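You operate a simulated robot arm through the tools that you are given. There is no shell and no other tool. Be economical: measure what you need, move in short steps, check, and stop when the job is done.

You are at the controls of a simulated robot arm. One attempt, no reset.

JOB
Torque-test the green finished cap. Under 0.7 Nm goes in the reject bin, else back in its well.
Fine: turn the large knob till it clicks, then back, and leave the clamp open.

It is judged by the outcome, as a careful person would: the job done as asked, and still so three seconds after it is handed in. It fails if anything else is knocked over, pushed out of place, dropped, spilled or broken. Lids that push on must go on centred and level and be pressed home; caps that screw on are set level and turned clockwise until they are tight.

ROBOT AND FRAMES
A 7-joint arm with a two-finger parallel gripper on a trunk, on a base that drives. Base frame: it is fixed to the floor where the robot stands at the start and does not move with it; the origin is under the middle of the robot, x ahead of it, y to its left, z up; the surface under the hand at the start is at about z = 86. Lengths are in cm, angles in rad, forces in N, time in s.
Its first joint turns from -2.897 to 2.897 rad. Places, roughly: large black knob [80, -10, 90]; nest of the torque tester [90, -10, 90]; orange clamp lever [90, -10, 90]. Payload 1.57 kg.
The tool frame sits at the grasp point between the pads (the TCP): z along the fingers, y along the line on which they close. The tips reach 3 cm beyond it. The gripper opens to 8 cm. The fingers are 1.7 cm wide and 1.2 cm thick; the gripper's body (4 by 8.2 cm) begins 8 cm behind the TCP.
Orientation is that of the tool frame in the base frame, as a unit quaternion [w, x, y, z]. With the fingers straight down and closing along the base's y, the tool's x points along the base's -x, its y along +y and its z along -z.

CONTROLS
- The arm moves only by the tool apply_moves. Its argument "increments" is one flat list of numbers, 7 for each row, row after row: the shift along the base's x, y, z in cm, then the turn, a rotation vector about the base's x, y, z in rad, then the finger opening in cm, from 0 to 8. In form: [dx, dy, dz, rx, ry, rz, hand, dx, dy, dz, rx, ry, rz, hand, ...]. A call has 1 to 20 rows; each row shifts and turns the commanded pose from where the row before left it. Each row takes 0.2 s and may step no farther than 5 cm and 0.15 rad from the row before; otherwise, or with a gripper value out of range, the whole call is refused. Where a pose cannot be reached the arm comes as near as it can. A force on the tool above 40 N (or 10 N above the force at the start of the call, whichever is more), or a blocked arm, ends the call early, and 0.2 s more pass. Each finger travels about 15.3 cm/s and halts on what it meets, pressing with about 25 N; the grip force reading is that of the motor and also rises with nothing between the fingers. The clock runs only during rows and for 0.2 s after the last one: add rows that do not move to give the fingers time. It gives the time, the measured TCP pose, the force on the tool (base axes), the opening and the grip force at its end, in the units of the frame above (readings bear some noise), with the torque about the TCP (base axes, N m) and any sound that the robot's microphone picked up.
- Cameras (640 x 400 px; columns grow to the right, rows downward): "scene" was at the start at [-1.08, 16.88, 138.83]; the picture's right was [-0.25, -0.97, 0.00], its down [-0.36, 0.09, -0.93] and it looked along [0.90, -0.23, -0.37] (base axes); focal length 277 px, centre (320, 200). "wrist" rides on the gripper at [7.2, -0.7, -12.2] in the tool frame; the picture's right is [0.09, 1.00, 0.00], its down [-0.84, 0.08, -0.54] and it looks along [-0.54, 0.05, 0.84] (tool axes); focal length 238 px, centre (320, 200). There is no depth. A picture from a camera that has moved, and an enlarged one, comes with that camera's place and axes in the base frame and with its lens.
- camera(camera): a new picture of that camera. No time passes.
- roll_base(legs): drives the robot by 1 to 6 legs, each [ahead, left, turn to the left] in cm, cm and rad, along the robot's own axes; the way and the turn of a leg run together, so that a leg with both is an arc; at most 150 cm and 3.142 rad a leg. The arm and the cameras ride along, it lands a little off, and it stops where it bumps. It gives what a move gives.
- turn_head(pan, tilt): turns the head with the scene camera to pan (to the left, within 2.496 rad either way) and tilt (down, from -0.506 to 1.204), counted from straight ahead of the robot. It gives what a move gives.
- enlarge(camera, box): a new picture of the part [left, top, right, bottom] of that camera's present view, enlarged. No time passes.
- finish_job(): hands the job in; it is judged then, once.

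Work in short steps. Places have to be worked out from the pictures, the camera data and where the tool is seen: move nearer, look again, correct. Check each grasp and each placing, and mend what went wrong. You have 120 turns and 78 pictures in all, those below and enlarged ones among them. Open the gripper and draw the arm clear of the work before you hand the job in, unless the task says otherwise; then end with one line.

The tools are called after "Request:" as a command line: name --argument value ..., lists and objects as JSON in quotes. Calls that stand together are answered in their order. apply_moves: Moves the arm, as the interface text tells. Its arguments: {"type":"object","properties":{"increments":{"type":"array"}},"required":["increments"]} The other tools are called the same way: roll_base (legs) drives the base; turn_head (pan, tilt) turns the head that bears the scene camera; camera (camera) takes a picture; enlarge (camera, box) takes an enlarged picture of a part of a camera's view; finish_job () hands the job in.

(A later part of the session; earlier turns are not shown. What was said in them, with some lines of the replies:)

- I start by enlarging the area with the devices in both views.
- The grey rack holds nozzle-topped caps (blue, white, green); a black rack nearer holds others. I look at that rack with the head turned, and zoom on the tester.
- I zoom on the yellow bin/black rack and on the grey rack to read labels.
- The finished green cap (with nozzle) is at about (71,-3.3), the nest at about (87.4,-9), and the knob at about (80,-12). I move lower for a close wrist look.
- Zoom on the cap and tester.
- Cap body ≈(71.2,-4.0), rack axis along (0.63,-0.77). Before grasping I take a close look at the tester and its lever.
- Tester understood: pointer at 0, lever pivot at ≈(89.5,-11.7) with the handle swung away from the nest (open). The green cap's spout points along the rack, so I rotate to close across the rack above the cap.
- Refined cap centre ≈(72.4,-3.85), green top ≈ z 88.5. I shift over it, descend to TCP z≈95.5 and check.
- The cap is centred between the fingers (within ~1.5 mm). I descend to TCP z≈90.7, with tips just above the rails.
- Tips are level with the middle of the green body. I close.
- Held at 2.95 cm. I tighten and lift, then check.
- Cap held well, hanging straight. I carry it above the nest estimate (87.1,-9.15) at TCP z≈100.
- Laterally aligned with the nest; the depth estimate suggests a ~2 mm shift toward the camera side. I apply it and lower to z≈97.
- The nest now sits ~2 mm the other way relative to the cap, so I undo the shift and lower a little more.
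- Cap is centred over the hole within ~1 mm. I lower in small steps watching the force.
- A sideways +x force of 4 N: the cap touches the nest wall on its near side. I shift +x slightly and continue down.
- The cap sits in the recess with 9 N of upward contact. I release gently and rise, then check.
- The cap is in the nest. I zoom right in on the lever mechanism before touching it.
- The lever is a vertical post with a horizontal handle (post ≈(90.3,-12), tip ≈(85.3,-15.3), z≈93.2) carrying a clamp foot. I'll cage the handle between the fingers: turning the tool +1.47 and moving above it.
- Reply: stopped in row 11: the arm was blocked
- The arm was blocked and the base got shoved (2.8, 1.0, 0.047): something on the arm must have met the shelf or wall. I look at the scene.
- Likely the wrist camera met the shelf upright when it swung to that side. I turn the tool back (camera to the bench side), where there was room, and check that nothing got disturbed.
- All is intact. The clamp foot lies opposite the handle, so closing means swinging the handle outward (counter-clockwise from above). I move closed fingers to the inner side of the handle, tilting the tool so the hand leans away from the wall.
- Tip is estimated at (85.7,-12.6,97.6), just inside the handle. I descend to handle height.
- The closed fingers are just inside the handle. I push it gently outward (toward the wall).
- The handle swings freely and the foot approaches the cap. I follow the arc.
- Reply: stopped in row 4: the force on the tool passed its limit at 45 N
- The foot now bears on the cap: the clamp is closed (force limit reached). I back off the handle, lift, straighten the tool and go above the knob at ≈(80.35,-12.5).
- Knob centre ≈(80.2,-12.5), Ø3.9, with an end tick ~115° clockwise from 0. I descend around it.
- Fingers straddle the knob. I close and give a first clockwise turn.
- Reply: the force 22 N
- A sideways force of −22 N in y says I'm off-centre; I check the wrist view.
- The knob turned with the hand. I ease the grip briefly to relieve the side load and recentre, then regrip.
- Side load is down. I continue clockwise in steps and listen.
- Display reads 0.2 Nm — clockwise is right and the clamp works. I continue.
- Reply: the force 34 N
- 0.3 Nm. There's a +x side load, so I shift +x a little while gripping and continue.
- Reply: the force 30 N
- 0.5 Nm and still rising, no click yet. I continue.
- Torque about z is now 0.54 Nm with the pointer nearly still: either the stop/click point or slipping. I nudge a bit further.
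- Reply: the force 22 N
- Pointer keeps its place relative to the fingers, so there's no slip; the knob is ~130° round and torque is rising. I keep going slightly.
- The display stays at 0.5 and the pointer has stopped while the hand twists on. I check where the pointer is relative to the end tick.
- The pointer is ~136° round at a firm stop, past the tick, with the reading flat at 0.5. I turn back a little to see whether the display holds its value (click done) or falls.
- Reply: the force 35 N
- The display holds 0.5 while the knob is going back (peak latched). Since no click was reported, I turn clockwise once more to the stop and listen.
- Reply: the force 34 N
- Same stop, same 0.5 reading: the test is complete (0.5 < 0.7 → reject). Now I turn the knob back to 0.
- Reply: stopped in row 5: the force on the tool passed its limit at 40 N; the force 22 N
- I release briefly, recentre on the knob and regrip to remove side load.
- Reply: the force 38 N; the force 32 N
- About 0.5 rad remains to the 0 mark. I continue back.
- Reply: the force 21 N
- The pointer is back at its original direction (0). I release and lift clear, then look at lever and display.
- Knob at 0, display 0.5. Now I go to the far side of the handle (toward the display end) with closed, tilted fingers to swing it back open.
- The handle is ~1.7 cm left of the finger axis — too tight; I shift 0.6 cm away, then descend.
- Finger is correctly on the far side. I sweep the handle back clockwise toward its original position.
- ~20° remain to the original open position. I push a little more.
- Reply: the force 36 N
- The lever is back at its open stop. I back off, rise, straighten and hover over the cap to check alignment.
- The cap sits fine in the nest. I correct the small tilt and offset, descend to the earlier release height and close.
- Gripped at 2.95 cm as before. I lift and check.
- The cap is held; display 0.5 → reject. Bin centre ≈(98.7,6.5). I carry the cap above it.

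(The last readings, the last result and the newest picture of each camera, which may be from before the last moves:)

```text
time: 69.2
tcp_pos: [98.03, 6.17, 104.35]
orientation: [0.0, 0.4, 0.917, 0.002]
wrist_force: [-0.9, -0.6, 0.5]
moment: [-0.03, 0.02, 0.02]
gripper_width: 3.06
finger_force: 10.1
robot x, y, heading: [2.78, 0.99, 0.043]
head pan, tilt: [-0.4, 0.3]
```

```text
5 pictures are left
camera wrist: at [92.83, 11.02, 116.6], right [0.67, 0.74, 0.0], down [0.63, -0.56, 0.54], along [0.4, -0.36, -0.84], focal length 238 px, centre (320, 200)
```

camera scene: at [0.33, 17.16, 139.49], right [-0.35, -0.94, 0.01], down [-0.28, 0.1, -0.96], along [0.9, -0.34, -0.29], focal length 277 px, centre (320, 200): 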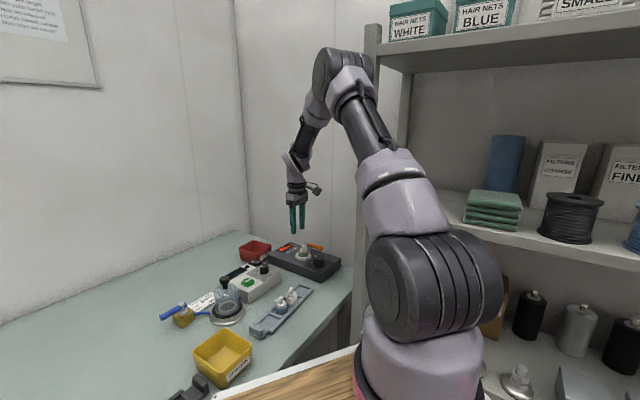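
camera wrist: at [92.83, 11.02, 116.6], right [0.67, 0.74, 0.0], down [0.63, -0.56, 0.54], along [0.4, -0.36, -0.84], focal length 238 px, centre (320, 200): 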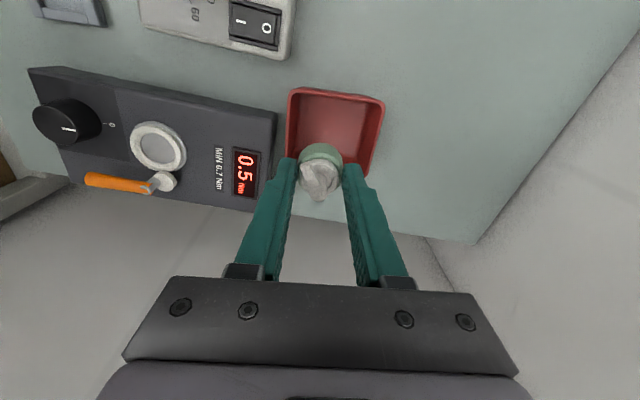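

The bin centre is ~1.3 cm further along the finger line. I shift and lower, watching force.

Request:
apply_moves --increments '[0.5, 0.4, -2, 0, 0, 0, 0.5, 0.5, 0.4, -3, 0, 0, 0, 0.5, 0, 0, -3, 0, 0, 0, 0.5, 0, 0, -2.5, 0, 0, 0, 0.5, 0, 0, -1.2, 0, 0, 0, 0.5, 0, 0, 0, 0, 0, 0, 0.5]'

Request:
camera --camera "wrist"

```text
time: 70.5
tcp_pos: [99.22, 6.95, 92.46]
orientation: [-0.001, 0.4, 0.916, 0.001]
wrist_force: [-0.3, -0.2, 0.7]
moment: [0.05, -0.02, -0.03]
gripper_width: 3.13
finger_force: 9.8
robot x, y, heading: [2.45, 0.95, 0.043]
head pan, tilt: [-0.4, 0.3]
```

```text
4 pictures are left
camera wrist: at [94.04, 11.87, 104.77], right [0.67, 0.74, 0.0], down [0.63, -0.56, 0.54], along [0.4, -0.36, -0.84], focal length 238 px, centre (320, 200)
```

wrist: 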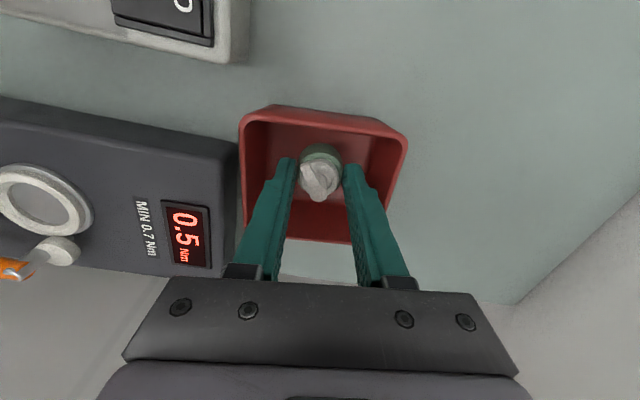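

The cap is inside the bin, centred. I lower a last centimetre to the floor, release gently and rise.

Request:
apply_moves --increments '[0, 0, -0.5, 0, 0, 0, 0.5, 0, 0, -0.5, 0, 0, 0, 0.5, 0, 0, 0, 0, 0, 0, 0.5]'

```text
time: 71.3
tcp_pos: [99.07, 6.98, 91.63]
orientation: [-0.001, 0.401, 0.916, 0.001]
wrist_force: [0.0, -0.8, 0.2]
moment: [-0.01, 0.0, 0.0]
gripper_width: 3.19
finger_force: 10.3
robot x, y, heading: [2.59, 0.86, 0.041]
head pan, tilt: [-0.4, 0.3]
```

Request:
apply_moves --increments '[0, 0, -0.3, 0, 0, 0, 0.5, 0, 0, -0.2, 0, 0, 0, 0.5, 0, 0, 0, 0, 0, 0, 3.5, 0, 0, 0, 0, 0, 0, 4.3, 0, 0, 0, 0, 0, 0, 4.3, 0, 0, 1.5, 0, 0, 0, 4.3, 0, 0, 3, 0, 0, 0, 4.3, 0, 0, 4, 0, 0, 0, 4.3, 0, 0, 3, 0, 0, 0, 4.3, 0, 0, 0, 0, 0, 0, 4.3]'

Request:
camera --camera "wrist"

```text
time: 73.5
tcp_pos: [98.99, 7.25, 102.68]
orientation: [-0.002, 0.401, 0.916, 0.001]
wrist_force: [0.2, -1.7, -0.3]
moment: [0.02, -0.02, -0.01]
gripper_width: 4.34
finger_force: 0.1
robot x, y, heading: [2.73, 0.25, 0.037]
head pan, tilt: [-0.4, 0.3]
```

```text
3 pictures are left
camera wrist: at [93.85, 12.1, 114.94], right [0.67, 0.74, 0.0], down [0.63, -0.56, 0.54], along [0.4, -0.36, -0.84], focal length 238 px, centre (320, 200)
```

wrist: 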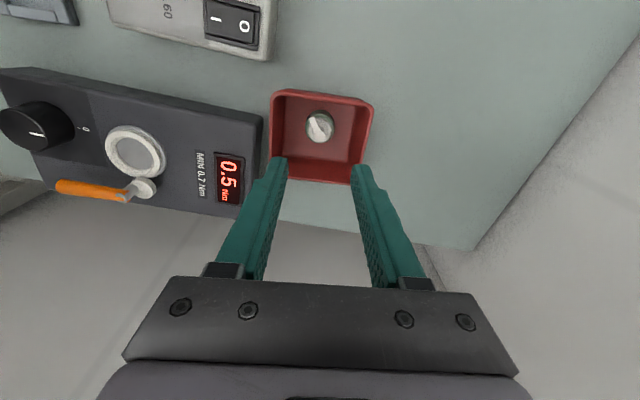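

The cap rests upright in the reject bin, the clamp is open, and the knob is at 0. I draw the arm back clear of the work.

Request:
apply_moves --increments '[0, 0, 4, 0, 0, 0, 6, -2, -0.3, 4, 0, 0, 0, 8, -4, -0.5, 2, 0, 0, 0, 8, -4, -0.5, 1, 0, 0, 0, 8, -4, 0, 1, 0, 0, 0, 8, -4, 0, 1, 0, 0, 0, 8, 0, 0, 0, 0, 0, 0, 8]'

Request:
camera --camera "scene"

```text
time: 75.2
tcp_pos: [80.78, 6.11, 115.62]
orientation: [-0.001, 0.4, 0.917, 0.0]
wrist_force: [0.5, -0.2, 0.1]
moment: [0.01, -0.03, -0.01]
gripper_width: 8.01
finger_force: 0.1
robot x, y, heading: [2.77, 0.79, 0.037]
head pan, tilt: [-0.4, 0.3]
```

```text
2 pictures are left
camera scene: at [0.62, 16.29, 139.6], right [-0.35, -0.94, 0.0], down [-0.28, 0.1, -0.96], along [0.89, -0.34, -0.3], focal length 277 px, centre (320, 200)
```

scene: 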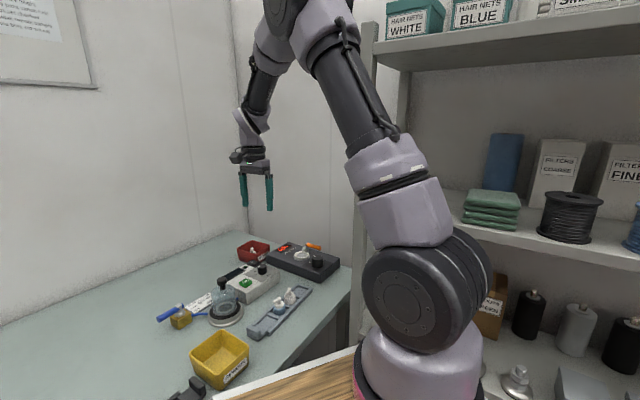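

Everything looks in place: the cap is in the bin, the arm is clear and the gripper is open. I hand the job in.

Request:
finish_job

```text
The job is handed in.
```

The green finished cap tested at 0.5 Nm, under the 0.7 limit, so it is in the reject bin, with the knob back at 0 and the clamp open. I never heard a click: I turned the knob to its firm stop twice, and both times the display stayed at 0.5. During the job the arm also bumped something, probably the shelf upright, and shifted the robot's base about 3 cm; I saw nothing else out of place.
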